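You operate a simulated robot arm through the tools that you are given. There is no shell and no other tool. Be economical: measure what you need, move in short steps, check, and stop when the job is done.

You are at the controls of a simulated two-armed robot. One attempt, no reset.

TASK
Count the purple cones on the blue bench, then put as many of the white knitted rolls from the blue bench in the yellow seconds tray. Put the brown-rim white cone on the blue bench away on the middle rack shelf. Push the middle drawer shut. Do these in any order. Set down upright: brown-rim white cone.

Only the result counts: the job must be done as asked and must still hold three seconds after the hand-in. Knocking over, shifting, dropping, spilling or breaking anything else fails it.

THE ROBOT
Two 7-joint arms with two-finger grippers on one trunk, on a base that drives. Base frame: it is fixed to the floor where the robot stands at the start and does not move with it; the origin is under the middle of the robot, x ahead of it, y to its left, z up; the surface under the hand at the start is at about z = 840. Units: mm, degrees, N and s.
The left shoulder is at the start at [71, 216, 1321], the right one opposite. With the tool pointing down near the work surface each hand reaches from about 160 to 840 mm from the robot's upright axis, wherever it stands, measured 20 degrees to its own side. Places, roughly: middle drawer [-3000, -2100, 700]; middle rack shelf [-1900, 1900, 900]. Payload 3.43 kg a hand.
Tool frame (each hand has its own): the origin (TCP) lies between the finger pads and is the grasp point; the fingertips stand 20 mm ahead of it; z points along the fingers, y is the line along which they close. The gripper opens to 124 mm. The gripper's body begins 93 mm behind the TCP.
Orientation is told as [roll, pitch, yaw] about the base's x, y, z axes, in that order, counted from this pose: with the fingers straight down and closing along the base's y, the tool's x points along the base's -x, its y along +y and its z along -z.

THE INTERFACE
- The arms move only by the tool move_arm. It takes "left_commands", "right_commands" or both (then of equal length, played together; a hand with none holds still); each is a list that holds one entry, the list of rows, each a list of 7 numbers: the turn, a rotation vector about the base's x, y, z in units of 45 degrees (1.0 is 45 degrees), then the shift along the base's x, y, z in units of 500 mm (1.0 is 500 mm), then the closure, from 0 (fully open) to 1 (shut). In form: [[[wx, wy, wz, dx, dy, dz, hand], ...]]. A call has 1 to 8 rows; each row is the pose to reach, as a shift and turn from the pose commanded when the call began. A call with a number of a shift or a turn outside -1 to 1 is refused whole. Each row takes 0.2 s and may step no farther than 50 mm and 8.6 degrees from the row before; otherwise, or with a gripper value out of range, the whole call is refused. A pose out of reach is approached as far as the arm can. The call stops where the force on the tool passes 40 N (or 10 N more than at its start, if that is more) or the arm is blocked; 0.2 s more then pass. Each finger travels about 72 mm/s and halts on what it meets, pressing with about 31 N; the grip force reading is that of the motor and also rises with nothing between the fingers. The clock runs only during rows and for 0.2 s after the last one: add rows that repeat a pose to give the fingers time. The reply holds the time, the measured pose of the TCP, the force on the tool along the base axes, the opening and the grip force, in the units named above and with some noise, with the torque about the TCP (base axes, N m) and any sound that the robot's microphone picked up, and new pictures: "show" is both (left out), scene, wrist or none (wrist: the cameras of the hands that moved).
- Cameras (640 x 400 px; columns grow to the right, rows downward): "scene" is now at [179.8, -28, 1470.8]; the picture's right is [-0.47, -0.88, 0.00], its down [-0.67, 0.36, -0.65] and it looks along [0.57, -0.31, -0.76] (base axes); focal length 258 px, centre (320, 200). "left" rides on the left gripper at [82, -14, -140] in its tool frame; the picture's right is [0.17, 0.99, 0.00], its down [-0.83, 0.14, -0.54] and it looks along [-0.53, 0.09, 0.84] (tool axes); focal length 243 px, centre (320, 200). "right" rides on the right gripper at [82, 14, -140] in its tool frame; the picture's right is [-0.17, 0.99, 0.00], its down [-0.83, -0.14, -0.54] and it looks along [-0.53, -0.09, 0.84] (tool axes); focal length 243 px, centre (320, 200). There is no depth. A picture from a camera that has moved, and an enlarged one, comes with that camera's place and axes in the base frame and with its lens. The place of the scene camera against the robot may be out by one fixed shift of up to 12 mm in any direction.
- raise_lower(by): slides the trunk up (or, below 0, down) by that many mm; the arms and the scene camera ride with it, the base frame stays. It gives what a move gives, with no picture.
- drive_base(legs): drives the robot by 1 to 6 legs, each [ahead, left, turn to the left] in mm, mm and degrees, along the robot's own axes; the way and the turn of a leg run together, so that a leg with both is an arc; at most 1500 mm and 180 degrees a leg. The arms and the cameras ride along, it lands a little off, and it stops where it bumps. It gives what a move gives, and a new picture of the scene camera.
- pan_tilt(pan, tilt): turns the head with the scene camera to pan (to the left, within 80 degrees either way) and tilt (down, from -29 to 69), counted from straight ahead of the robot. It gives what a move gives, and a new picture of the scene camera.
- enlarge(camera, box): a new picture of the part [left, top, right, bottom] of that camera's present view, enlarged. No time passes.
- sign_off(): hands the job in; it is judged then, once.

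Go step by step. Nothing tells you exact positions but the pictures and the camera data: compare them with the known pose of the tool, close in by small moves and look again before you grip or let go. The budget is 165 turns and 260 pictures, counting those below and the enlarged ones. Unless the task says otherwise, let go and move clear before handing in.

The tools are called after "Emit:" by a JSON object that holds its "name" and its "arguments". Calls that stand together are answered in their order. move_arm: Moves the arms, as the interface text tells. Its arguments: {"type":"object","properties":{"left_commands":{"type":"array"},"right_commands":{"type":"array"},"show":{"type":"string","enum":["both","scene","wrist","none"]}},"required":[]} The other tools are called the same way: raise_lower (by) slides the trunk up or down; drive_base (legs) drives the base; pan_tilt (pan, tilt) turns the head that bears the scene camera; enlarge (camera, box) takes an enlarged picture of a part of a camera's view; sign_off () hands the job in.

At the start:

```text
t: 0.0
left_tcp_pos: [433.0, 24.3, 1195.5]
left_ee_rot: [0.0, 0.0, 0.0]
left_contact_force: [0.2, 0.1, 0.9]
left_wrist_torque: [0.02, -0.02, -0.01]
left_gripper_width: 124.0
left_grip_force: 0.0
right_tcp_pos: [445.8, -477.4, 1167.7]
right_ee_rot: [0.0, 0.0, 0.1]
right_contact_force: [-0.8, -0.1, -0.4]
right_wrist_torque: [0.0, 0.0, 0.01]
right_gripper_width: 123.8
right_grip_force: 0.1
trunk travel left (down, up): [-475.0, 116.0]
robot x, y, heading: [2.9, 2.9, 0.0]
head pan, tilt: [-28.0, 49.5]
```

scene: 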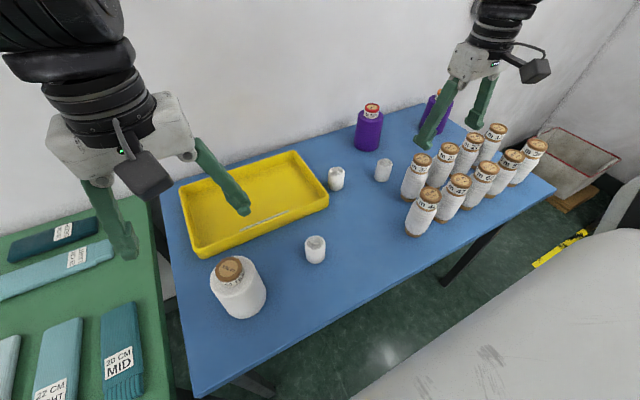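
right: 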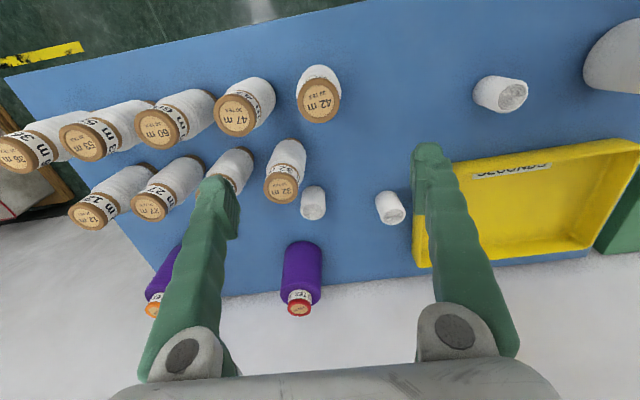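
left: 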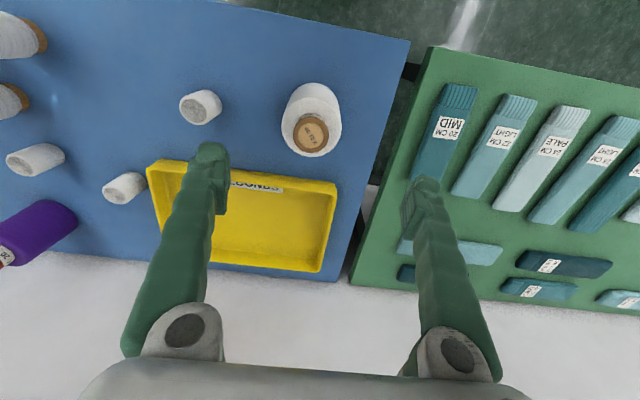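

I see a blue bench with a yellow tray, white rolls, a few purple cones and many brown-topped spools. I'll look closer to tell them apart.

Emit:
{"name": "enlarge", "arguments": {"camera": "scene", "box": [320, 80, 560, 240]}}

Emit:
{"name": "enlarge", "arguments": {"camera": "scene", "box": [160, 140, 400, 340]}}

Emit:
{"name": "enlarge", "arguments": {"camera": "right", "box": [0, 60, 360, 320]}}

Emit:
{"name": "pan_tilt", "arguments": {"pan": -10, "tilt": 45}}

```text
2.50 times, centred on (440, 160) of scene
camera zoom: at [179.8, -28.0, 1470.8], right [-0.47, -0.88, 0.0], down [-0.67, 0.36, -0.65], along [0.57, -0.31, -0.76], focal length 645 px, centre (20, 300)
```

zoom: 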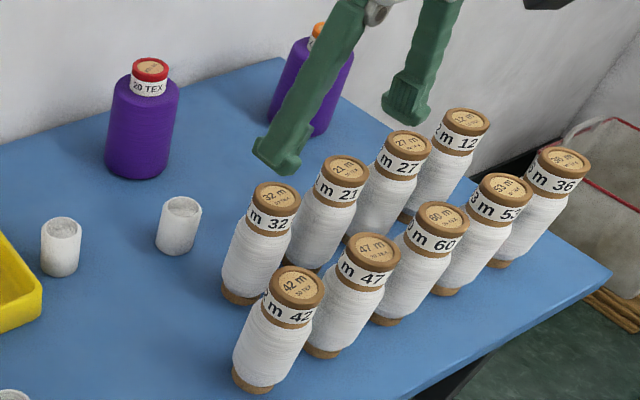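

```text
2.00 times, centred on (280, 240) of scene
camera zoom: at [179.8, -28.0, 1470.8], right [-0.47, -0.88, 0.0], down [-0.67, 0.36, -0.65], along [0.57, -0.31, -0.76], focal length 516 px, centre (400, 120)
```

zoom: 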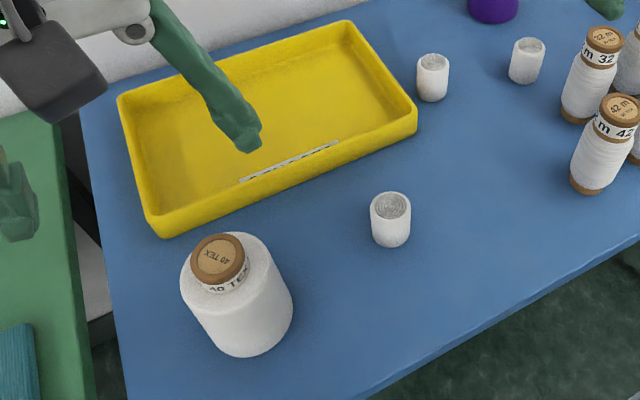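

```text
1.54 times, centred on (180, 190) of right
camera zoom: at [363.3, -462.8, 1308.0], right [0.17, 0.99, 0.0], down [0.83, -0.14, 0.54], along [0.53, -0.09, -0.84], focal length 373 px, centre (535, 215)
```

zoom: 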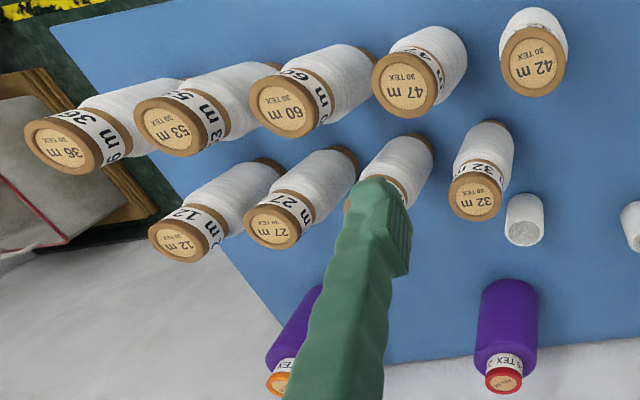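

```text
t: 0.8
left_tcp_pos: [433.5, 24.6, 1195.5]
left_ee_rot: [0.1, 0.0, 0.0]
left_contact_force: [1.0, -0.9, 0.3]
left_wrist_torque: [-0.03, 0.03, -0.03]
left_gripper_width: 124.1
left_grip_force: 0.1
right_tcp_pos: [446.1, -478.5, 1166.6]
right_ee_rot: [-0.1, 0.0, 0.0]
right_contact_force: [0.0, -0.3, 0.5]
right_wrist_torque: [0.03, -0.05, 0.01]
right_gripper_width: 123.9
right_grip_force: 0.1
trunk travel left (down, up): [-475.0, 116.0]
robot x, y, heading: [-3.6, 0.4, -0.1]
head pan, tilt: [-10.0, 45.0]
camera scene: at [191.5, -5.8, 1477.0], right [-0.17, -0.98, 0.0], down [-0.7, 0.12, -0.71], along [0.7, -0.12, -0.71], focal length 258 px, centre (320, 200)
```

scene: 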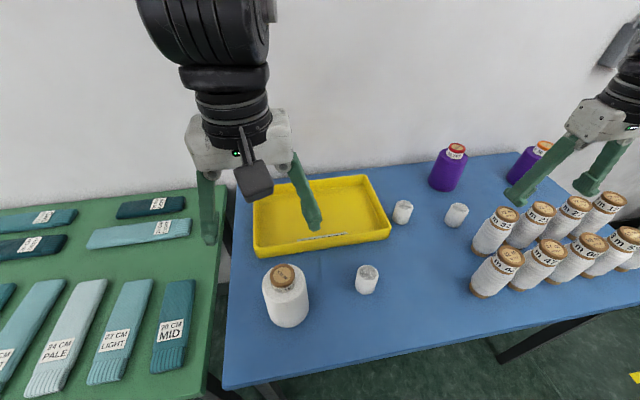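

I count two purple cones (red-top and orange-top), so two rolls go in the tray. Rolls: A ≈ (480,-175), B ≈ (687,-360), C ≈ (647,-520); the white cone ≈ (462,22); tray centre ≈ (745,-90). I move the right hand above A and the left hand out of the way.

Emit:
{"name": "move_arm", "arguments": {"right_commands": [[[0, 0, 0, 0.008, 0.076, -0.03, 0.3], [0, 0, 0, 0.017, 0.152, -0.06, 0.3], [0, 0, 0, 0.025, 0.228, -0.1, 0.3], [0, 0, 0, 0.034, 0.304, -0.13, 0.3], [0, 0, 0, 0.042, 0.38, -0.17, 0.3], [0, 0, 0, 0.05, 0.456, -0.2, 0.3], [0, 0, 0, 0.06, 0.532, -0.24, 0.3], [0, 0, 0, 0.068, 0.606, -0.274, 0.3]]], "left_commands": [[[0, 0, 0, 0, 0.05, 0, 0], [0, 0, 0, 0, 0.1, 0, 0], [0, 0, 0, 0, 0.15, 0, 0], [0, 0, 0, 0, 0.2, 0, 0], [0, 0, 0, 0, 0.25, 0, 0], [0, 0, 0, 0, 0.3, 0, 0], [0, 0, 0, 0, 0.3, 0, 0], [0, 0, 0, 0, 0.3, 0, 0]]]}}

```text
t: 2.6
left_tcp_pos: [416.7, 167.8, 1189.2]
left_ee_rot: [0.0, -0.2, 0.1]
left_contact_force: [0.0, 0.5, 0.1]
left_wrist_torque: [0.0, 0.0, 0.02]
left_gripper_width: 123.8
left_grip_force: 0.1
left hand out of reach, approached as far as the arm can: row 5, 6, 7, 8
right_tcp_pos: [485.5, -208.8, 1050.5]
right_ee_rot: [0.2, 0.1, 0.1]
right_contact_force: [-0.5, 0.5, 0.1]
right_wrist_torque: [-0.04, -0.03, -0.02]
right_gripper_width: 86.7
right_grip_force: 0.1
right hand out of reach, approached as far as the arm can: row 7, 8
trunk travel left (down, up): [-475.0, 116.0]
robot x, y, heading: [-0.8, 1.5, 0.1]
head pan, tilt: [-10.0, 45.0]
camera scene: at [192.2, -3.8, 1477.0], right [-0.17, -0.98, 0.0], down [-0.7, 0.12, -0.71], along [0.7, -0.12, -0.71], focal length 258 px, centre (320, 200)
camera right: at [404.6, -195.1, 1191.4], right [0.16, 0.99, 0.0], down [0.83, -0.14, 0.54], along [0.53, -0.09, -0.84], focal length 243 px, centre (320, 200)
camera left: at [333.3, 153.2, 1329.6], right [-0.17, 0.99, 0.0], down [0.83, 0.14, 0.54], along [0.53, 0.09, -0.84], focal length 243 px, centre (320, 200)
```

scene: 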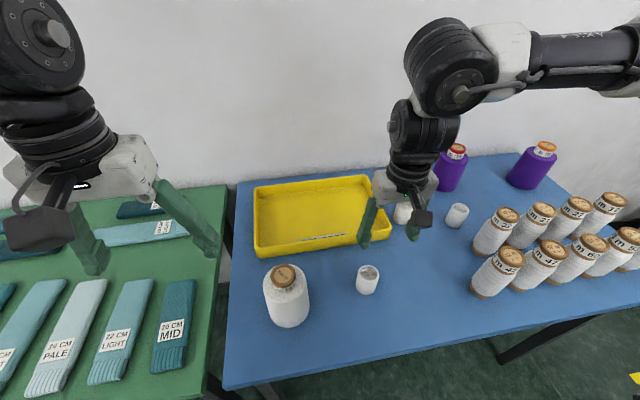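
right: 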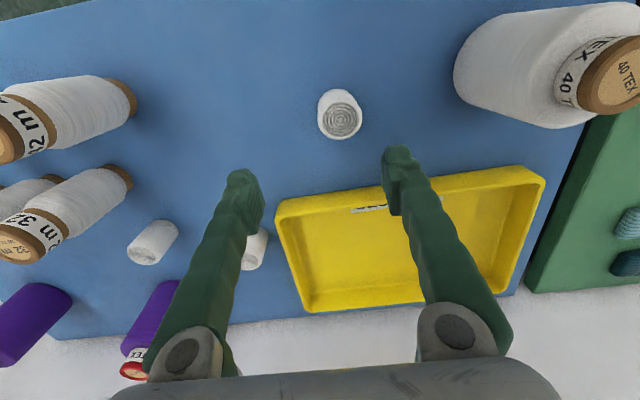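
left: 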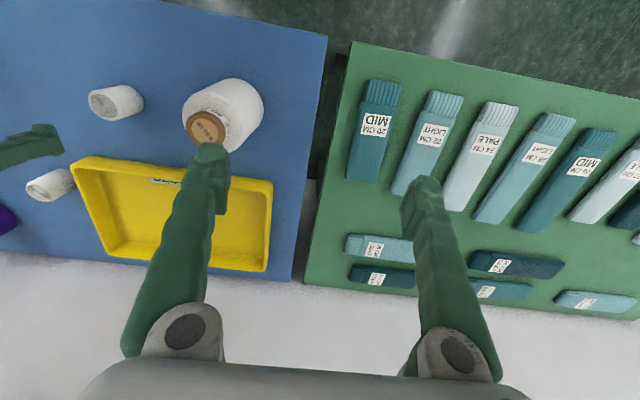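

The right hand hits its sideways limit here; I shift the base 60 mm left so roll A sits in a comfortable region.

Emit:
{"name": "drive_base", "arguments": {"legs": [[0, 60, 0]]}}

```text
t: 4.1
left_tcp_pos: [416.0, 224.6, 1189.7]
left_ee_rot: [0.1, -0.1, 0.1]
left_contact_force: [-0.3, -0.1, -0.7]
left_wrist_torque: [-0.02, 0.01, -0.01]
left_gripper_width: 123.9
left_grip_force: 0.1
right_tcp_pos: [486.9, -150.8, 1049.4]
right_ee_rot: [0.2, -0.1, 0.1]
right_contact_force: [0.0, -0.6, -0.7]
right_wrist_torque: [0.0, 0.04, 0.01]
right_gripper_width: 87.0
right_grip_force: 0.1
trunk travel left (down, up): [-475.0, 116.0]
robot x, y, heading: [0.1, 62.1, 0.4]
head pan, tilt: [-10.0, 45.0]
camera scene: at [191.5, 52.7, 1477.0], right [-0.17, -0.98, 0.0], down [-0.7, 0.12, -0.71], along [0.7, -0.12, -0.71], focal length 258 px, centre (320, 200)
```

scene: 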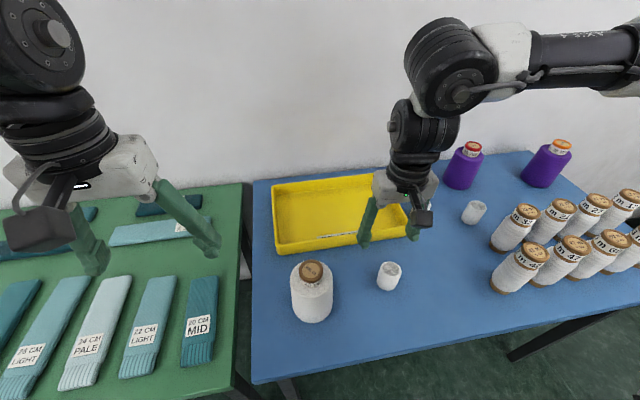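

Now I move over roll A and descend partway to look.

Emit:
{"name": "move_arm", "arguments": {"right_commands": [[[0, 0, 0, -0.01, -0.031, -0.06, 0.35], [0, 0, 0, -0.018, -0.062, -0.12, 0.35], [0, 0, 0, -0.018, -0.062, -0.178, 0.35], [0, 0, 0, -0.018, -0.062, -0.178, 0.35]]], "show": "wrist"}}

```text
t: 5.1
left_tcp_pos: [417.9, 225.9, 1191.2]
left_ee_rot: [-0.1, -0.1, 0.0]
left_contact_force: [-0.3, 0.6, -0.2]
left_wrist_torque: [-0.02, 0.02, -0.03]
left_gripper_width: 124.0
left_grip_force: 0.1
right_tcp_pos: [477.2, -183.0, 961.2]
right_ee_rot: [0.2, 0.0, 0.1]
right_contact_force: [1.1, 0.5, 0.3]
right_wrist_torque: [0.0, -0.02, 0.02]
right_gripper_width: 80.6
right_grip_force: 0.1
trunk travel left (down, up): [-475.0, 116.0]
robot x, y, heading: [-3.2, 61.5, -0.0]
head pan, tilt: [-10.0, 45.0]
camera right: at [395.6, -169.0, 1101.4], right [0.16, 0.99, 0.0], down [0.83, -0.14, 0.54], along [0.53, -0.09, -0.84], focal length 243 px, centre (320, 200)
```

right: 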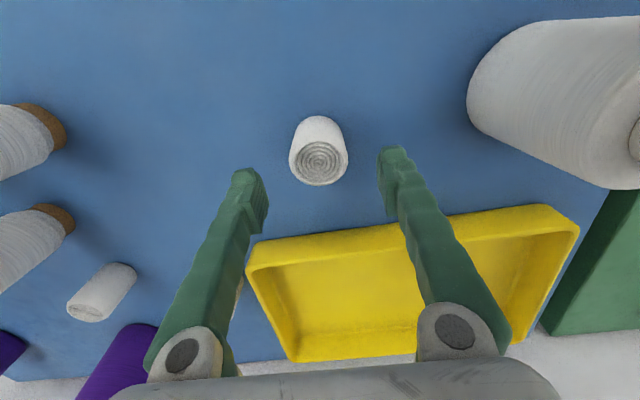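

Roll A is centred between the fingers at about (479,-185). I descend to grasp height and close.

Emit:
{"name": "move_arm", "arguments": {"right_commands": [[[0, 0, 0, 0.004, -0.004, -0.08, 0.35], [0, 0, 0, 0.004, -0.004, -0.156, 0.35], [0, 0, 0, 0.004, -0.004, -0.156, 0.35], [0, 0, 0, 0.004, -0.004, -0.156, 0.7], [0, 0, 0, 0.004, -0.004, -0.156, 0.8], [0, 0, 0, 0.004, -0.004, -0.156, 0.8]]], "show": "wrist"}}

```text
t: 6.5
left_tcp_pos: [416.7, 225.4, 1189.6]
left_ee_rot: [0.1, -0.1, 0.1]
left_contact_force: [-0.3, 0.3, 0.1]
left_wrist_torque: [0.01, -0.01, 0.01]
left_gripper_width: 124.1
left_grip_force: 0.1
right_tcp_pos: [478.9, -184.4, 883.8]
right_ee_rot: [0.1, 0.1, 0.1]
right_contact_force: [0.3, -0.6, 0.5]
right_wrist_torque: [0.02, -0.01, 0.01]
right_gripper_width: 48.0
right_grip_force: 30.8
trunk travel left (down, up): [-475.0, 116.0]
robot x, y, heading: [-1.4, 60.5, 0.0]
head pan, tilt: [-10.0, 45.0]
camera right: at [396.3, -170.5, 1024.0], right [0.16, 0.99, 0.0], down [0.83, -0.14, 0.54], along [0.53, -0.09, -0.84], focal length 243 px, centre (320, 200)
```

right: 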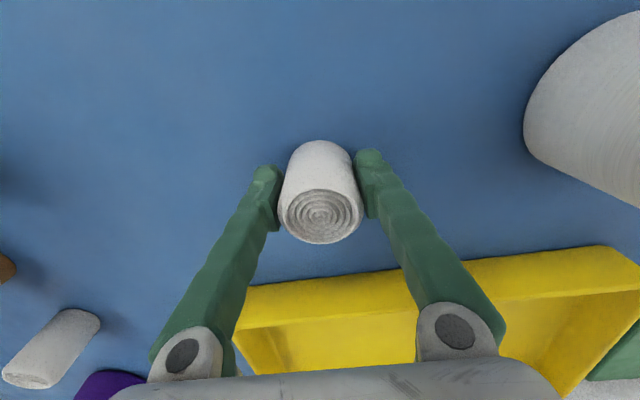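

The grip is firm at 48 mm. I lift and carry it over the tray.

Emit:
{"name": "move_arm", "arguments": {"right_commands": [[[0, 0, 0, 0, 0, 0.09, 0.8], [0, 0, 0, 0, 0, 0.18, 0.8], [0, 0, 0, 0.06, 0.018, 0.23, 0.8], [0, 0, 0, 0.14, 0.042, 0.23, 0.8], [0, 0, 0, 0.23, 0.068, 0.23, 0.8], [0, 0, 0, 0.32, 0.096, 0.23, 0.8], [0, 0, 0, 0.41, 0.122, 0.23, 0.8], [0, 0, 0, 0.492, 0.148, 0.23, 0.8]]]}}

```text
t: 8.3
left_tcp_pos: [415.6, 224.9, 1189.9]
left_ee_rot: [0.0, -0.1, 0.2]
left_contact_force: [0.9, 0.0, -0.6]
left_wrist_torque: [0.02, -0.02, -0.03]
left_gripper_width: 124.0
left_grip_force: 0.0
right_tcp_pos: [616.2, -236.4, 1010.5]
right_ee_rot: [0.2, 0.1, 0.1]
right_contact_force: [-0.5, -0.1, -0.5]
right_wrist_torque: [0.0, 0.03, 0.03]
right_gripper_width: 48.2
right_grip_force: 30.7
right hand out of reach, approached as far as the arm can: row 4, 5, 6, 7, 8
trunk travel left (down, up): [-475.0, 116.0]
robot x, y, heading: [0.6, 57.1, -0.1]
head pan, tilt: [-10.0, 45.0]
camera scene: at [191.5, 53.1, 1477.1], right [-0.17, -0.98, 0.0], down [-0.7, 0.12, -0.71], along [0.7, -0.12, -0.71], focal length 258 px, centre (320, 200)
camera right: at [534.3, -221.6, 1152.2], right [0.16, 0.99, 0.0], down [0.83, -0.14, 0.54], along [0.53, -0.09, -0.84], focal length 243 px, centre (320, 200)
```

scene: 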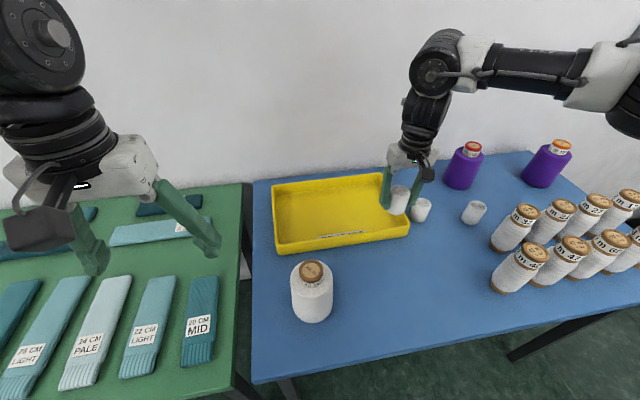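
right: 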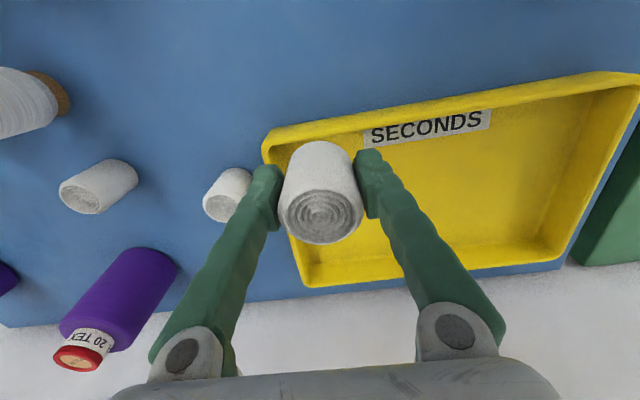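

The limit looks like a wrist limit at fixed yaw, so I turn the hand to the left while continuing over the tray.

Emit:
{"name": "move_arm", "arguments": {"right_commands": [[[0, 0, 0.18, 0, 0, 0, 0.8], [0, 0, 0.36, 0.0, 0.0, 0, 0.8], [0, 0, 0.54, 0.03, 0.03, 0, 0.8], [0, 0, 0.7, 0.08, 0.09, 0, 0.8], [0, 0, 0.7, 0.13, 0.15, 0, 0.8], [0, 0, 0.7, 0.18, 0.21, 0, 0.8], [0, 0, 0.7, 0.218, 0.252, 0, 0.8], [0, 0, 0.7, 0.218, 0.252, 0, 0.8]]]}}

```text
t: 10.1
left_tcp_pos: [416.6, 224.9, 1190.5]
left_ee_rot: [0.0, -0.1, 0.1]
left_contact_force: [-0.4, 0.0, -0.4]
left_wrist_torque: [-0.01, -0.02, -0.02]
left_gripper_width: 124.0
left_grip_force: 0.1
right_tcp_pos: [615.3, -235.8, 1010.0]
right_ee_rot: [0.1, 0.1, 31.6]
right_contact_force: [-0.4, 0.1, -0.3]
right_wrist_torque: [0.0, -0.05, 0.04]
right_gripper_width: 48.1
right_grip_force: 30.9
right hand out of reach, approached as far as the arm can: row 3, 4, 5, 6, 7, 8
trunk travel left (down, up): [-475.0, 116.0]
robot x, y, heading: [-0.0, 60.0, -0.0]
head pan, tilt: [-10.0, 45.0]
camera scene: at [191.6, 53.7, 1477.0], right [-0.17, -0.98, 0.0], down [-0.7, 0.12, -0.71], along [0.7, -0.12, -0.71], focal length 258 px, centre (320, 200)
camera right: at [538.8, -266.7, 1151.4], right [-0.38, 0.93, 0.0], down [0.78, 0.32, 0.54], along [0.5, 0.2, -0.84], focal length 243 px, centre (320, 200)
```

scene: 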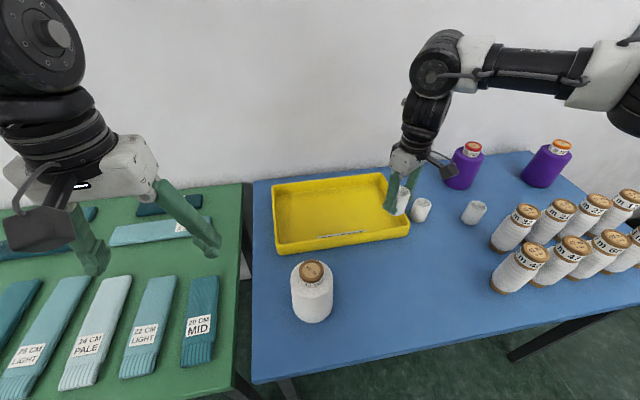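
right: 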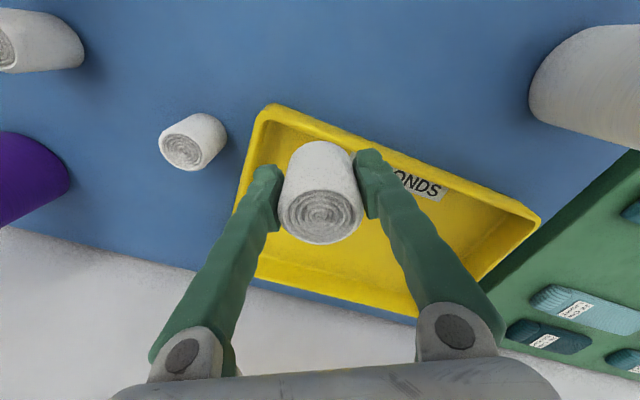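

Yaw isn't the limiter; I'll try raising the trunk so the arm works lower relative to its shoulder.

Emit:
{"name": "raise_lower", "arguments": {"by": 110}}

Emit:
{"name": "move_arm", "arguments": {"right_commands": [[[0, 0, 0, 0, 0, -0.09, 0.8], [0, 0, 0, 0, 0, -0.18, 0.8], [0, 0, 0, 0.03, 0.03, -0.22, 0.8], [0, 0, 0, 0.08, 0.09, -0.22, 0.8], [0, 0, 0, 0.13, 0.15, -0.22, 0.8], [0, 0, 0, 0.18, 0.21, -0.22, 0.8], [0, 0, 0, 0.218, 0.252, -0.22, 0.8], [0, 0, 0, 0.218, 0.252, -0.22, 0.8]]], "show": "none"}}

```text
t: 11.5
left_tcp_pos: [381.4, 224.2, 1408.6]
left_ee_rot: [0.0, -16.5, 0.3]
left_contact_force: [-0.6, 0.8, -0.4]
left_wrist_torque: [-0.02, 0.01, -0.02]
left_gripper_width: 124.4
left_grip_force: 0.2
right_tcp_pos: [617.9, -233.3, 1288.7]
right_ee_rot: [-8.1, -13.4, 32.6]
right_contact_force: [0.0, 0.1, -1.0]
right_wrist_torque: [-0.01, -0.01, 0.03]
right_gripper_width: 48.3
right_grip_force: 31.4
trunk travel left (down, up): [-585.0, 6.0]
robot x, y, heading: [-0.3, 62.7, -0.1]
head pan, tilt: [-10.0, 45.0]
```

```text
t: 13.3
left_tcp_pos: [379.3, 224.6, 1410.3]
left_ee_rot: [-0.1, -16.5, 0.4]
left_contact_force: [-0.1, 0.8, 0.7]
left_wrist_torque: [-0.03, 0.02, 0.02]
left_gripper_width: 124.1
left_grip_force: 0.0
right_tcp_pos: [624.1, -223.7, 1182.9]
right_ee_rot: [-8.1, -13.6, 32.6]
right_contact_force: [0.3, -0.6, 0.1]
right_wrist_torque: [-0.01, -0.01, -0.01]
right_gripper_width: 48.3
right_grip_force: 31.4
right hand out of reach, approached as far as the arm can: row 3, 4, 5, 6, 7, 8
trunk travel left (down, up): [-585.0, 6.0]
robot x, y, heading: [0.7, 58.4, -0.1]
head pan, tilt: [-10.0, 45.0]
```

Raising the trunk also leaned the arms back, which is not wanted. I lift the hand back and undo the trunk move.

Emit:
{"name": "move_arm", "arguments": {"right_commands": [[[0, 0, 0, -0.005, -0.01, 0.08, 0.8], [0, 0, 0, -0.01, -0.02, 0.16, 0.8], [0, 0, 0, -0.01, -0.02, 0.21, 0.8]]], "show": "none"}}

Emit:
{"name": "raise_lower", "arguments": {"by": -110}}

Emit:
{"name": "pan_tilt", "arguments": {"pan": -12, "tilt": 45}}

```text
t: 14.1
left_tcp_pos: [379.8, 225.3, 1410.4]
left_ee_rot: [0.0, -16.5, 0.3]
left_contact_force: [-0.6, -0.7, -0.6]
left_wrist_torque: [0.01, -0.01, 0.01]
left_gripper_width: 124.2
left_grip_force: 0.1
right_tcp_pos: [619.1, -233.9, 1288.1]
right_ee_rot: [-8.1, -13.5, 32.6]
right_contact_force: [0.8, -0.2, 0.1]
right_wrist_torque: [0.02, 0.0, 0.01]
right_gripper_width: 48.4
right_grip_force: 30.8
trunk travel left (down, up): [-585.0, 6.0]
robot x, y, heading: [-1.1, 55.9, -0.1]
head pan, tilt: [-10.0, 45.0]
```

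```text
t: 15.5
left_tcp_pos: [379.5, 224.9, 1301.2]
left_ee_rot: [-0.1, -16.7, 0.3]
left_contact_force: [0.1, 0.6, -0.2]
left_wrist_torque: [0.0, -0.01, 0.0]
left_gripper_width: 124.0
left_grip_force: 0.1
right_tcp_pos: [619.1, -233.2, 1179.0]
right_ee_rot: [-8.2, -13.6, 32.5]
right_contact_force: [0.1, -0.1, 0.4]
right_wrist_torque: [0.02, 0.0, 0.04]
right_gripper_width: 48.4
right_grip_force: 31.2
trunk travel left (down, up): [-475.0, 116.0]
robot x, y, heading: [2.8, 60.3, 0.0]
head pan, tilt: [-10.0, 45.0]
```

```text
t: 16.1
left_tcp_pos: [379.3, 224.3, 1300.1]
left_ee_rot: [0.0, -16.5, 0.3]
left_contact_force: [-0.9, -0.1, -0.5]
left_wrist_torque: [-0.02, -0.04, 0.03]
left_gripper_width: 124.6
left_grip_force: 0.0
right_tcp_pos: [619.2, -232.6, 1180.1]
right_ee_rot: [-8.2, -13.6, 32.5]
right_contact_force: [0.5, 0.0, -0.5]
right_wrist_torque: [-0.01, 0.02, -0.01]
right_gripper_width: 48.3
right_grip_force: 30.8
trunk travel left (down, up): [-475.0, 116.0]
robot x, y, heading: [-3.9, 57.2, 0.2]
head pan, tilt: [-12.0, 45.0]
camera scene: at [190.8, 51.0, 1477.1], right [-0.21, -0.98, 0.0], down [-0.69, 0.15, -0.71], along [0.69, -0.15, -0.71], focal length 258 px, centre (320, 200)
```

scene: 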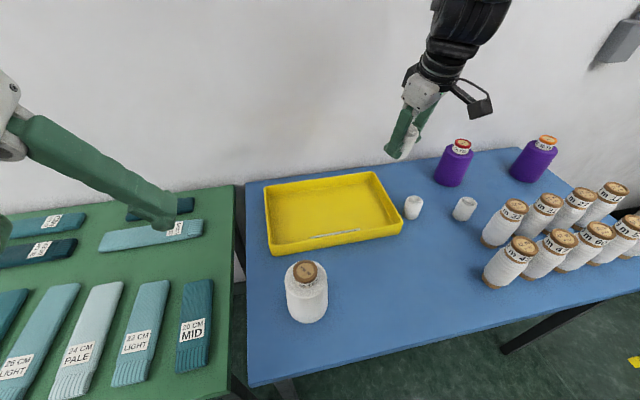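

The hands kept the backward tilt. I level both hands and continue the right hand over the tray.

Emit:
{"name": "move_arm", "arguments": {"right_commands": [[[0, 0.184, 0, 0, 0, 0, 0.8], [0, 0.367, 0, 0, 0, -0.05, 0.8], [0, 0.367, 0, 0.04, 0.05, -0.1, 0.8], [0, 0.367, 0, 0.08, 0.1, -0.16, 0.8], [0, 0.367, 0, 0.12, 0.15, -0.21, 0.8], [0, 0.367, 0, 0.16, 0.2, -0.26, 0.8], [0, 0.367, 0, 0.212, 0.246, -0.3, 0.8], [0, 0.367, 0, 0.212, 0.246, -0.3, 0.8]]], "left_commands": [[[0, 0.184, 0, 0, 0, 0, 0], [0, 0.367, 0, 0, 0, 0, 0], [0, 0.367, 0, 0, 0, 0, 0], [0, 0.367, 0, 0, 0, 0, 0], [0, 0.367, 0, 0, 0, 0, 0], [0, 0.367, 0, 0, 0, 0, 0], [0, 0.367, 0, 0, 0, 0, 0], [0, 0.367, 0, 0, 0, 0, 0]]]}}

```text
t: 17.9
left_tcp_pos: [374.5, 220.6, 1294.7]
left_ee_rot: [0.1, 0.1, 0.3]
left_contact_force: [-0.2, 0.0, -0.2]
left_wrist_torque: [0.01, 0.04, -0.02]
left_gripper_width: 124.0
left_grip_force: 0.1
left hand out of reach, approached as far as the arm can: row 2, 3, 4, 5, 6, 7, 8
right_tcp_pos: [609.2, -229.7, 1016.8]
right_ee_rot: [0.7, 0.4, 31.7]
right_contact_force: [0.9, -0.2, -0.1]
right_wrist_torque: [-0.02, 0.0, 0.01]
right_gripper_width: 48.2
right_grip_force: 31.5
right hand out of reach, approached as far as the arm can: row 2, 3, 4, 5, 6, 7, 8
trunk travel left (down, up): [-475.0, 116.0]
robot x, y, heading: [-3.0, 62.0, -0.2]
head pan, tilt: [-12.0, 45.0]
camera scene: at [192.0, 50.6, 1476.8], right [-0.21, -0.98, 0.0], down [-0.69, 0.15, -0.71], along [0.69, -0.15, -0.71], focal length 258 px, centre (320, 200)
camera right: at [533.4, -261.1, 1160.1], right [-0.37, 0.93, 0.01], down [0.79, 0.31, 0.53], along [0.49, 0.21, -0.85], focal length 243 px, centre (320, 200)
camera left: at [290.6, 205.9, 1435.7], right [-0.17, 0.99, 0.0], down [0.83, 0.14, 0.54], along [0.53, 0.09, -0.84], focal length 243 px, centre (320, 200)
```

scene: 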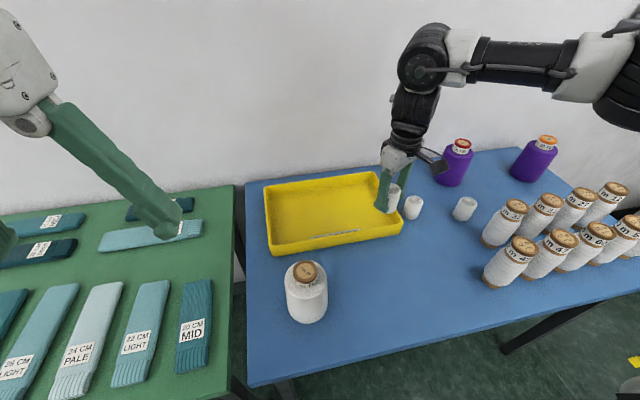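
right: 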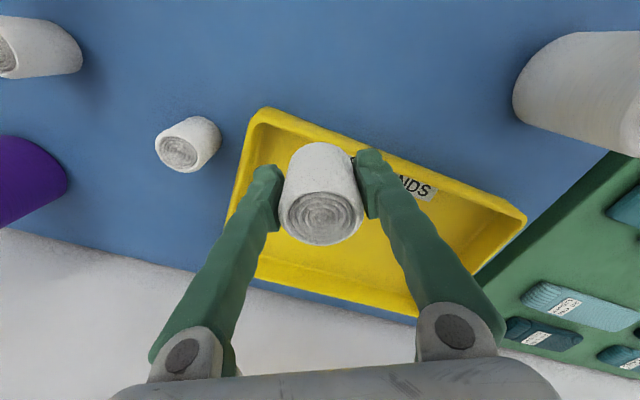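
left: 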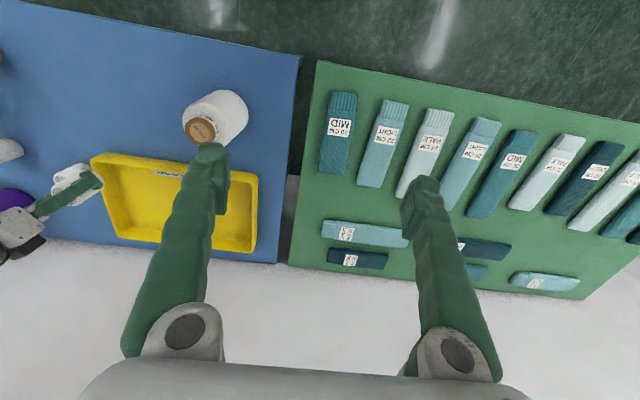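

I try again with a lower carry height, going forward first.

Emit:
{"name": "move_arm", "arguments": {"right_commands": [[[0, 0, 0, 0, 0, -0.06, 0.8], [0, 0, 0, 0, 0, -0.12, 0.8], [0, 0, 0, 0.06, 0, -0.12, 0.8], [0, 0, 0, 0.12, 0, -0.12, 0.8], [0, 0, 0, 0.18, 0.04, -0.12, 0.8], [0, 0, 0, 0.2, 0.08, -0.12, 0.8], [0, 0, 0, 0.2, 0.08, -0.12, 0.8]]]}}

```text
t: 19.5
left_tcp_pos: [372.5, 221.1, 1295.2]
left_ee_rot: [0.0, 0.0, 0.3]
left_contact_force: [-0.7, -1.0, 0.3]
left_wrist_torque: [0.02, 0.0, -0.01]
left_gripper_width: 124.0
left_grip_force: 0.1
right_tcp_pos: [626.4, -248.5, 962.1]
right_ee_rot: [0.7, 0.2, 31.5]
right_contact_force: [0.6, 0.5, -0.3]
right_wrist_torque: [0.0, 0.0, 0.0]
right_gripper_width: 48.6
right_grip_force: 31.0
right hand out of reach, approached as far as the arm can: row 3, 4, 5, 6, 7
trunk travel left (down, up): [-475.0, 116.0]
robot x, y, heading: [0.7, 58.7, -0.1]
head pan, tilt: [-12.0, 45.0]
camera scene: at [191.1, 51.0, 1477.0], right [-0.21, -0.98, 0.0], down [-0.69, 0.15, -0.71], along [0.69, -0.15, -0.71], focal length 258 px, centre (320, 200)
camera right: at [550.6, -280.4, 1103.7], right [-0.37, 0.93, 0.01], down [0.79, 0.31, 0.53], along [0.49, 0.21, -0.85], focal length 243 px, centre (320, 200)
```

scene: 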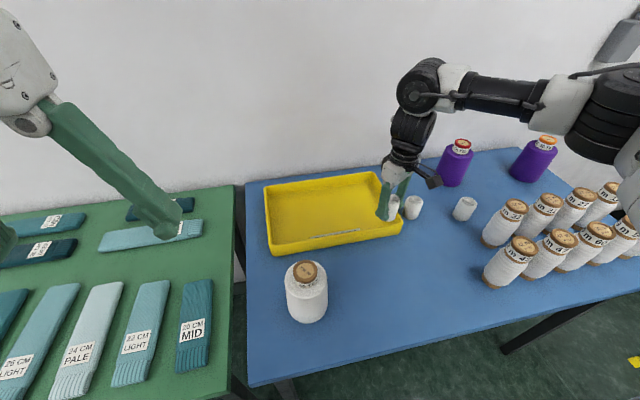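
right: 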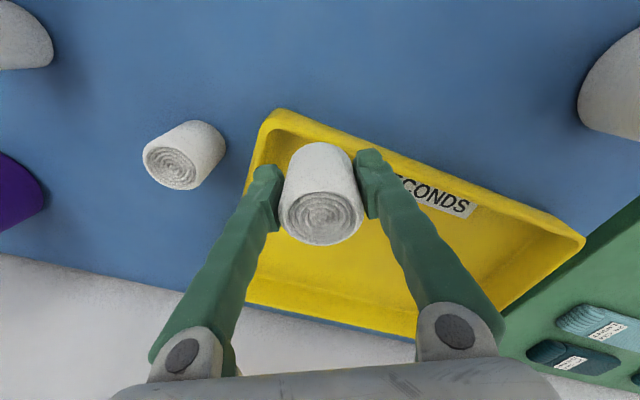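

It seems bounded in bearing (~26° to its side), so instead I rotate the whole robot 14° left, which sweeps the hand over the tray.

Emit:
{"name": "drive_base", "arguments": {"legs": [[0, 0, 14]]}}

Emit:
{"name": "move_arm", "arguments": {"right_commands": [[[0, 0, 0, 0.05, -0.01, 0, 0.8], [0, 0, 0, 0.1, -0.02, 0, 0.8], [0, 0, 0, 0.1, -0.02, 0, 0.8]]], "show": "wrist"}}

```text
t: 21.0
left_tcp_pos: [323.2, 306.9, 1295.4]
left_ee_rot: [0.0, -0.1, 14.4]
left_contact_force: [0.7, -0.5, -0.6]
left_wrist_torque: [-0.04, -0.02, 0.01]
left_gripper_width: 123.9
left_grip_force: 0.1
right_tcp_pos: [682.8, -86.4, 962.0]
right_ee_rot: [0.7, 0.3, 45.6]
right_contact_force: [-0.4, -0.1, -0.3]
right_wrist_torque: [0.0, 0.0, -0.03]
right_gripper_width: 48.4
right_grip_force: 31.3
trunk travel left (down, up): [-475.0, 116.0]
robot x, y, heading: [-0.9, 58.0, 14.0]
head pan, tilt: [-12.0, 45.0]
camera scene: at [189.6, 96.7, 1477.0], right [0.04, -1.0, 0.0], down [-0.71, -0.03, -0.71], along [0.71, 0.03, -0.71], focal length 258 px, centre (320, 200)
```

scene: 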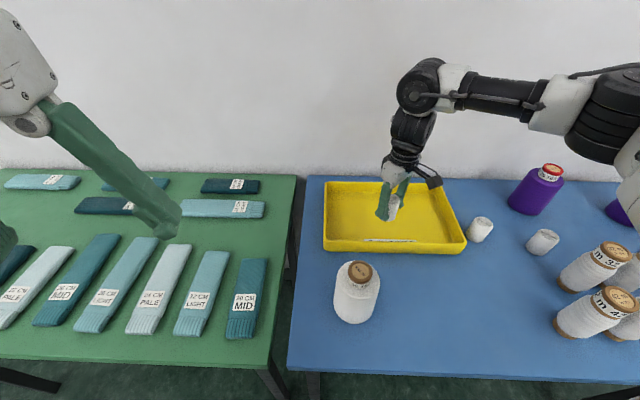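

```text
t: 21.8
left_tcp_pos: [321.1, 306.9, 1296.3]
left_ee_rot: [0.0, 0.0, 14.5]
left_contact_force: [-0.5, -0.1, 0.2]
left_wrist_torque: [-0.01, -0.01, 0.01]
left_gripper_width: 123.9
left_grip_force: 0.1
right_tcp_pos: [714.6, -113.6, 965.4]
right_ee_rot: [0.7, 0.0, 45.6]
right_contact_force: [0.1, 0.3, -0.4]
right_wrist_torque: [-0.03, -0.01, -0.04]
right_gripper_width: 48.4
right_grip_force: 30.8
right hand out of reach, approached as far as the arm can: row 1, 2, 3
trunk travel left (down, up): [-475.0, 116.0]
robot x, y, heading: [-1.8, 57.6, 14.0]
head pan, tilt: [-12.0, 45.0]
camera right: at [648.2, -164.4, 1106.7], right [-0.59, 0.81, 0.01], down [0.69, 0.49, 0.54], along [0.43, 0.32, -0.84], focal length 243 px, centre (320, 200)
```

right: 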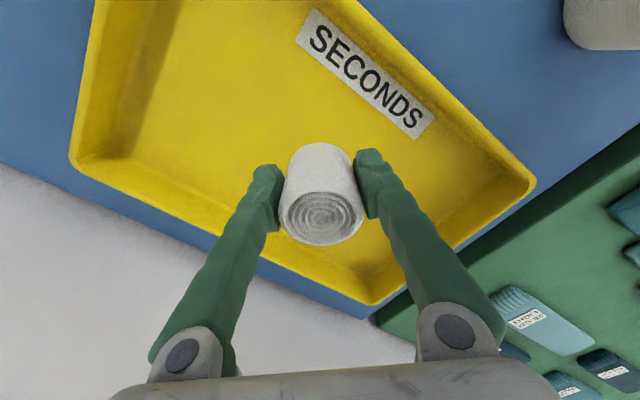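

The roll is now over the tray floor. I lower toward the floor slowly.

Emit:
{"name": "move_arm", "arguments": {"right_commands": [[[0, 0, 0, 0, 0, -0.07, 0.8], [0, 0, 0, 0, 0, -0.124, 0.8], [0, 0, 0, 0, 0, -0.136, 0.8], [0, 0, 0, 0, 0, -0.144, 0.8], [0, 0, 0, 0, 0, -0.144, 0.8]]]}}

```text
t: 23.0
left_tcp_pos: [322.0, 306.0, 1295.4]
left_ee_rot: [0.0, 0.0, 14.3]
left_contact_force: [-0.5, -0.1, -0.3]
left_wrist_torque: [-0.02, -0.01, -0.02]
left_gripper_width: 124.0
left_grip_force: 0.0
right_tcp_pos: [705.8, -121.0, 897.6]
right_ee_rot: [0.7, 0.2, 45.6]
right_contact_force: [0.1, 1.3, -0.4]
right_wrist_torque: [0.0, 0.0, 0.04]
right_gripper_width: 48.8
right_grip_force: 31.1
right hand out of reach, approached as far as the arm can: row 1, 2, 3, 4, 5
trunk travel left (down, up): [-475.0, 116.0]
robot x, y, heading: [0.2, 59.7, 13.7]
head pan, tilt: [-12.0, 45.0]
camera scene: at [189.4, 97.2, 1477.1], right [0.04, -1.0, 0.0], down [-0.71, -0.03, -0.71], along [0.71, 0.03, -0.71], focal length 258 px, centre (320, 200)
camera right: at [639.7, -171.1, 1039.3], right [-0.59, 0.81, 0.01], down [0.69, 0.49, 0.54], along [0.43, 0.32, -0.84], focal length 243 px, centre (320, 200)
```

scene: 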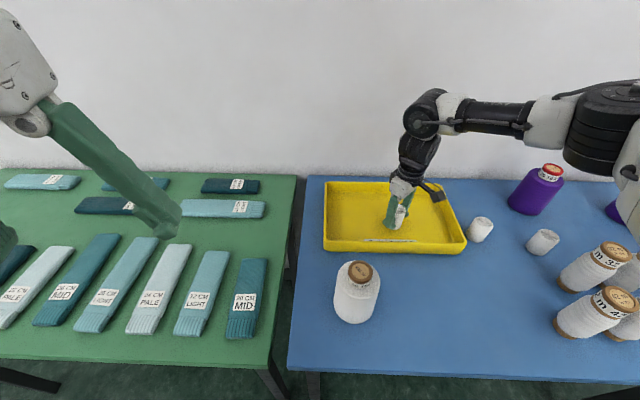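
right: 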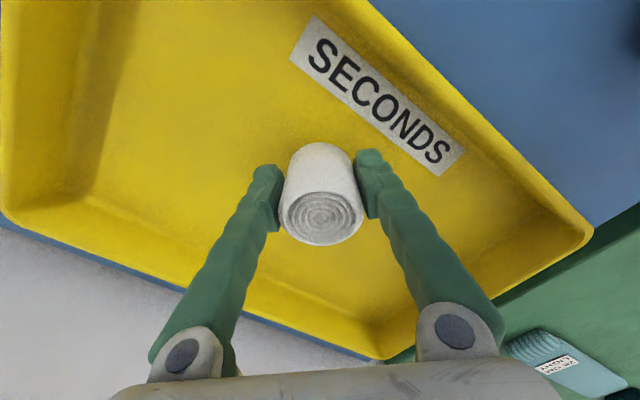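

Close to the floor; I step down a little more, backing slightly to stay in reach, until contact.

Emit:
{"name": "move_arm", "arguments": {"right_commands": [[[0, 0, 0, -0.01, -0.012, -0.006, 0.8], [0, 0, 0, -0.016, -0.016, -0.014, 0.8], [0, 0, 0, -0.016, -0.018, -0.022, 0.8], [0, 0, 0, -0.016, -0.018, -0.026, 0.8]]], "show": "wrist"}}

```text
t: 24.0
left_tcp_pos: [319.4, 307.0, 1295.9]
left_ee_rot: [-0.1, -0.1, 14.3]
left_contact_force: [0.1, 0.7, -0.1]
left_wrist_torque: [0.01, -0.02, 0.0]
left_gripper_width: 124.0
left_grip_force: 0.1
right_tcp_pos: [698.1, -129.9, 889.5]
right_ee_rot: [0.6, 0.2, 45.6]
right_contact_force: [-2.2, -2.4, 21.9]
right_wrist_torque: [-0.16, -0.13, 0.03]
right_gripper_width: 48.3
right_grip_force: 31.0
trunk travel left (down, up): [-475.0, 116.0]
robot x, y, heading: [1.3, 60.6, 14.0]
head pan, tilt: [-12.0, 45.0]
camera right: at [631.0, -180.2, 1029.7], right [-0.59, 0.81, 0.01], down [0.69, 0.49, 0.54], along [0.43, 0.32, -0.84], focal length 243 px, centre (320, 200)
```

right: 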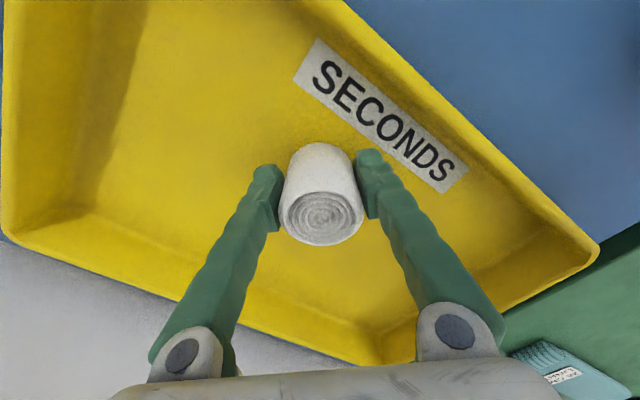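

Contact at z≈889. I relax by 2 mm, open, and lift away.

Emit:
{"name": "move_arm", "arguments": {"right_commands": [[[0, 0, 0, 0, 0, 0.005, 0.6], [0, 0, 0, 0, 0, 0.005, 0.4], [0, 0, 0, 0, 0, 0.005, 0.35], [0, 0, 0, 0, 0, 0.005, 0.35], [0, 0, 0, 0, -0.01, 0.09, 0.35], [0, 0, 0, 0, -0.02, 0.18, 0.35]]], "show": "wrist"}}

```text
t: 25.4
left_tcp_pos: [321.7, 308.4, 1295.6]
left_ee_rot: [-0.1, 0.0, 14.3]
left_contact_force: [-0.2, -0.3, -0.2]
left_wrist_torque: [0.0, 0.03, 0.02]
left_gripper_width: 124.1
left_grip_force: 0.1
right_tcp_pos: [696.3, -142.0, 976.5]
right_ee_rot: [0.6, 0.3, 45.6]
right_contact_force: [-0.4, 0.1, -0.2]
right_wrist_torque: [-0.01, 0.01, 0.03]
right_gripper_width: 80.7
right_grip_force: 0.0
trunk travel left (down, up): [-475.0, 116.0]
robot x, y, heading: [0.7, 56.7, 14.1]
head pan, tilt: [-12.0, 45.0]
camera right: at [630.5, -190.8, 1118.1], right [-0.59, 0.81, 0.01], down [0.69, 0.49, 0.53], along [0.43, 0.32, -0.85], focal length 243 px, centre (320, 200)
```

right: 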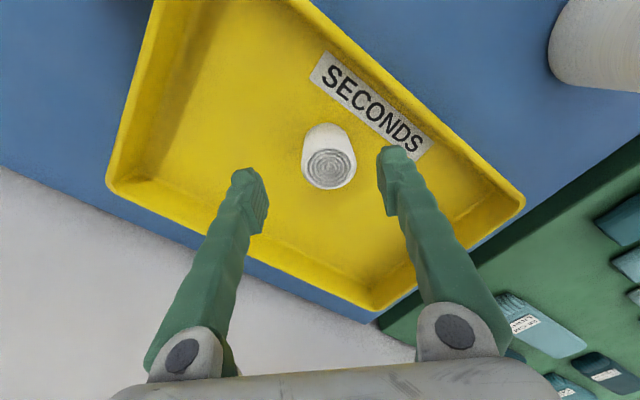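

Roll A stands in the tray at about (698,-130). Next I strafe the robot right so the hand comes over roll B.

Emit:
{"name": "drive_base", "arguments": {"legs": [[-32, -222, 0]]}}

Emit:
{"name": "move_arm", "arguments": {"right_commands": [[[0, 0, 0, -0.03, 0.0, 0, 0.35], [0, 0, 0, -0.06, 0.01, 0, 0.35], [0, 0, 0, -0.06, 0.01, 0, 0.35]]]}}

```text
t: 29.0
left_tcp_pos: [344.9, 84.5, 1295.7]
left_ee_rot: [0.0, 0.0, 14.5]
left_contact_force: [-0.3, 0.2, 0.5]
left_wrist_torque: [-0.01, -0.02, 0.0]
left_gripper_width: 124.3
left_grip_force: 0.0
right_tcp_pos: [722.0, -364.2, 976.6]
right_ee_rot: [0.6, 0.3, 45.6]
right_contact_force: [0.2, -1.3, -0.3]
right_wrist_torque: [-0.01, -0.01, -0.02]
right_gripper_width: 80.4
right_grip_force: 0.0
trunk travel left (down, up): [-475.0, 116.0]
robot x, y, heading: [23.7, -165.9, 14.0]
head pan, tilt: [-12.0, 45.0]
camera scene: at [212.6, -126.7, 1477.0], right [0.04, -1.0, 0.0], down [-0.71, -0.03, -0.71], along [0.71, 0.03, -0.71], focal length 258 px, centre (320, 200)
```

scene: 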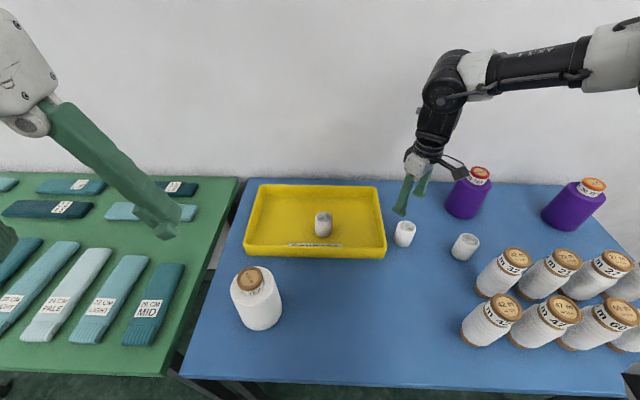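

```text
t: 29.8
left_tcp_pos: [345.9, 82.0, 1294.5]
left_ee_rot: [0.0, 0.1, 14.4]
left_contact_force: [-0.5, 0.5, 0.3]
left_wrist_torque: [0.01, 0.03, -0.01]
left_gripper_width: 124.2
left_grip_force: 0.1
right_tcp_pos: [690.8, -361.7, 975.2]
right_ee_rot: [0.6, 0.3, 45.5]
right_contact_force: [-0.2, -0.4, -0.1]
right_wrist_torque: [-0.02, 0.01, -0.01]
right_gripper_width: 80.5
right_grip_force: 0.1
trunk travel left (down, up): [-475.0, 116.0]
robot x, y, heading: [25.5, -167.3, 14.1]
head pan, tilt: [-12.0, 45.0]
camera scene: at [213.1, -127.1, 1477.0], right [0.04, -1.0, 0.0], down [-0.71, -0.03, -0.71], along [0.71, 0.03, -0.71], focal length 258 px, centre (320, 200)
camera right: at [625.1, -410.5, 1116.8], right [-0.59, 0.81, 0.01], down [0.69, 0.49, 0.53], along [0.43, 0.32, -0.85], focal length 243 px, centre (320, 200)
```

scene: 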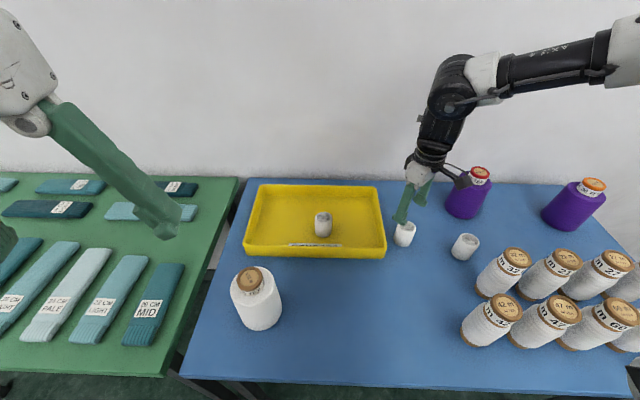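
right: 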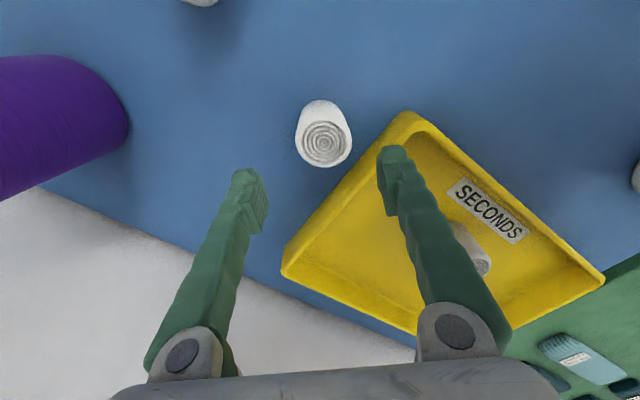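

Roll B ≈ (682,-363), just beside the tray corner. I centre, narrow the fingers slightly and descend half-way to check.

Emit:
{"name": "move_arm", "arguments": {"right_commands": [[[0, 0, 0, -0.016, -0.002, 0, 0.41], [0, 0, 0, -0.016, -0.002, -0.06, 0.41], [0, 0, 0, -0.016, -0.002, -0.1, 0.41], [0, 0, 0, -0.016, -0.002, -0.1, 0.41]]], "show": "wrist"}}

```text
t: 30.8
left_tcp_pos: [345.3, 81.9, 1295.6]
left_ee_rot: [-0.1, 0.0, 14.4]
left_contact_force: [0.2, -0.5, -0.7]
left_wrist_torque: [-0.02, 0.02, -0.01]
left_gripper_width: 124.1
left_grip_force: 0.1
right_tcp_pos: [681.1, -361.8, 926.6]
right_ee_rot: [0.7, 0.4, 45.6]
right_contact_force: [-0.5, -0.9, -0.2]
right_wrist_torque: [0.01, 0.0, -0.02]
right_gripper_width: 73.2
right_grip_force: 0.2
trunk travel left (down, up): [-475.0, 116.0]
robot x, y, heading: [24.8, -165.4, 14.3]
head pan, tilt: [-12.0, 45.0]
camera right: at [616.1, -410.6, 1067.2], right [-0.59, 0.81, 0.01], down [0.69, 0.49, 0.53], along [0.43, 0.32, -0.85], focal length 243 px, centre (320, 200)
```

right: 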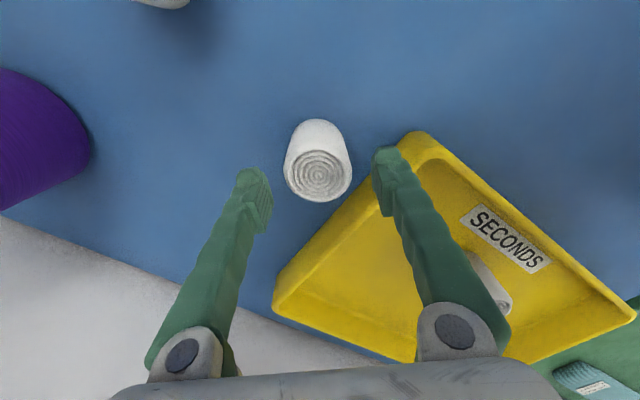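

The right finger would come very near the tray rim. I rotate the hand another ~40° so the fingers close along x instead.

Emit:
{"name": "move_arm", "arguments": {"right_commands": [[[0, 0, 0.18, -0.002, -0.002, 0.05, 0.41], [0, 0, 0.36, -0.002, -0.002, 0.05, 0.41], [0, 0, 0.54, -0.002, -0.002, 0.05, 0.41], [0, 0, 0.72, -0.002, -0.002, 0.05, 0.41], [0, 0, 0.88, -0.002, -0.002, 0.05, 0.41], [0, 0, 0.88, -0.002, -0.002, 0.05, 0.41]]], "show": "wrist"}}

```text
t: 32.2
left_tcp_pos: [345.8, 82.2, 1295.9]
left_ee_rot: [0.0, 0.1, 14.4]
left_contact_force: [0.1, 0.6, -0.7]
left_wrist_torque: [0.0, -0.02, 0.02]
left_gripper_width: 123.9
left_grip_force: 0.1
right_tcp_pos: [681.7, -362.2, 950.2]
right_ee_rot: [0.7, 0.2, 85.4]
right_contact_force: [-0.2, 0.0, 0.5]
right_wrist_torque: [0.0, 0.0, -0.03]
right_gripper_width: 73.1
right_grip_force: 0.1
trunk travel left (down, up): [-475.0, 116.0]
robot x, y, heading: [23.0, -160.1, 14.1]
head pan, tilt: [-12.0, 45.0]
camera right: at [662.7, -441.9, 1091.8], right [-0.97, 0.25, 0.01], down [0.21, 0.82, 0.53], along [0.12, 0.52, -0.85], focal length 243 px, centre (320, 200)
```

right: 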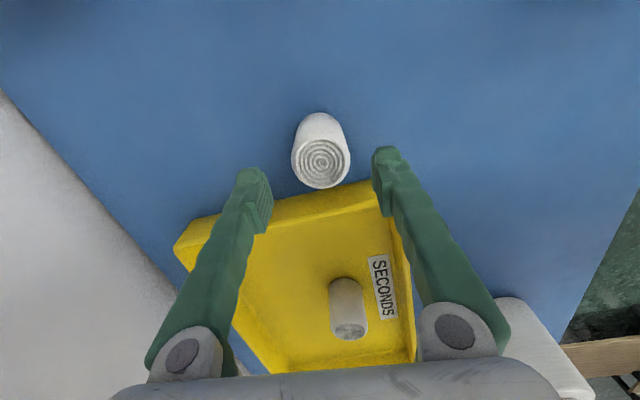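

Centred at (680,-364) with clear space to the rim. Descend and grip.

Emit:
{"name": "move_arm", "arguments": {"right_commands": [[[0, 0, 0, -0.004, -0.004, -0.07, 0.41], [0, 0, 0, -0.004, -0.004, -0.132, 0.41], [0, 0, 0, -0.004, -0.004, -0.132, 0.41], [0, 0, 0, -0.004, -0.004, -0.132, 0.7], [0, 0, 0, -0.004, -0.004, -0.132, 0.8], [0, 0, 0, -0.004, -0.004, -0.132, 0.8]]], "show": "wrist"}}

```text
t: 33.6
left_tcp_pos: [344.5, 82.6, 1295.9]
left_ee_rot: [0.0, 0.0, 14.4]
left_contact_force: [-0.1, 0.2, -0.3]
left_wrist_torque: [-0.01, 0.02, 0.0]
left_gripper_width: 124.0
left_grip_force: 0.0
right_tcp_pos: [680.7, -364.8, 883.6]
right_ee_rot: [0.7, 0.2, 85.2]
right_contact_force: [0.5, 0.1, 1.1]
right_wrist_torque: [-0.02, 0.02, 0.01]
right_gripper_width: 48.8
right_grip_force: 30.8
trunk travel left (down, up): [-475.0, 116.0]
robot x, y, heading: [23.9, -164.9, 14.4]
head pan, tilt: [-12.0, 45.0]
camera right: at [659.9, -443.9, 1026.4], right [-0.97, 0.25, 0.01], down [0.21, 0.82, 0.53], along [0.12, 0.52, -0.85], focal length 243 px, centre (320, 200)
```

right: 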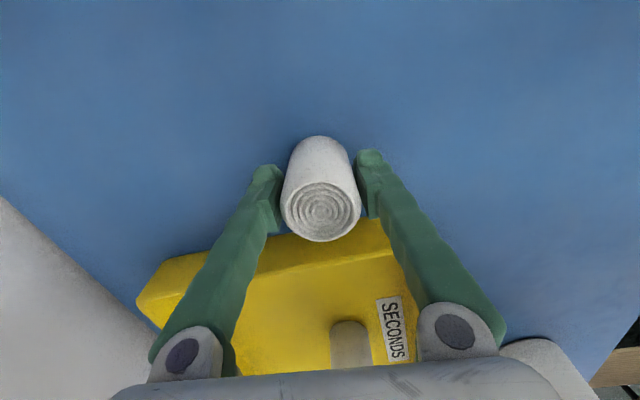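

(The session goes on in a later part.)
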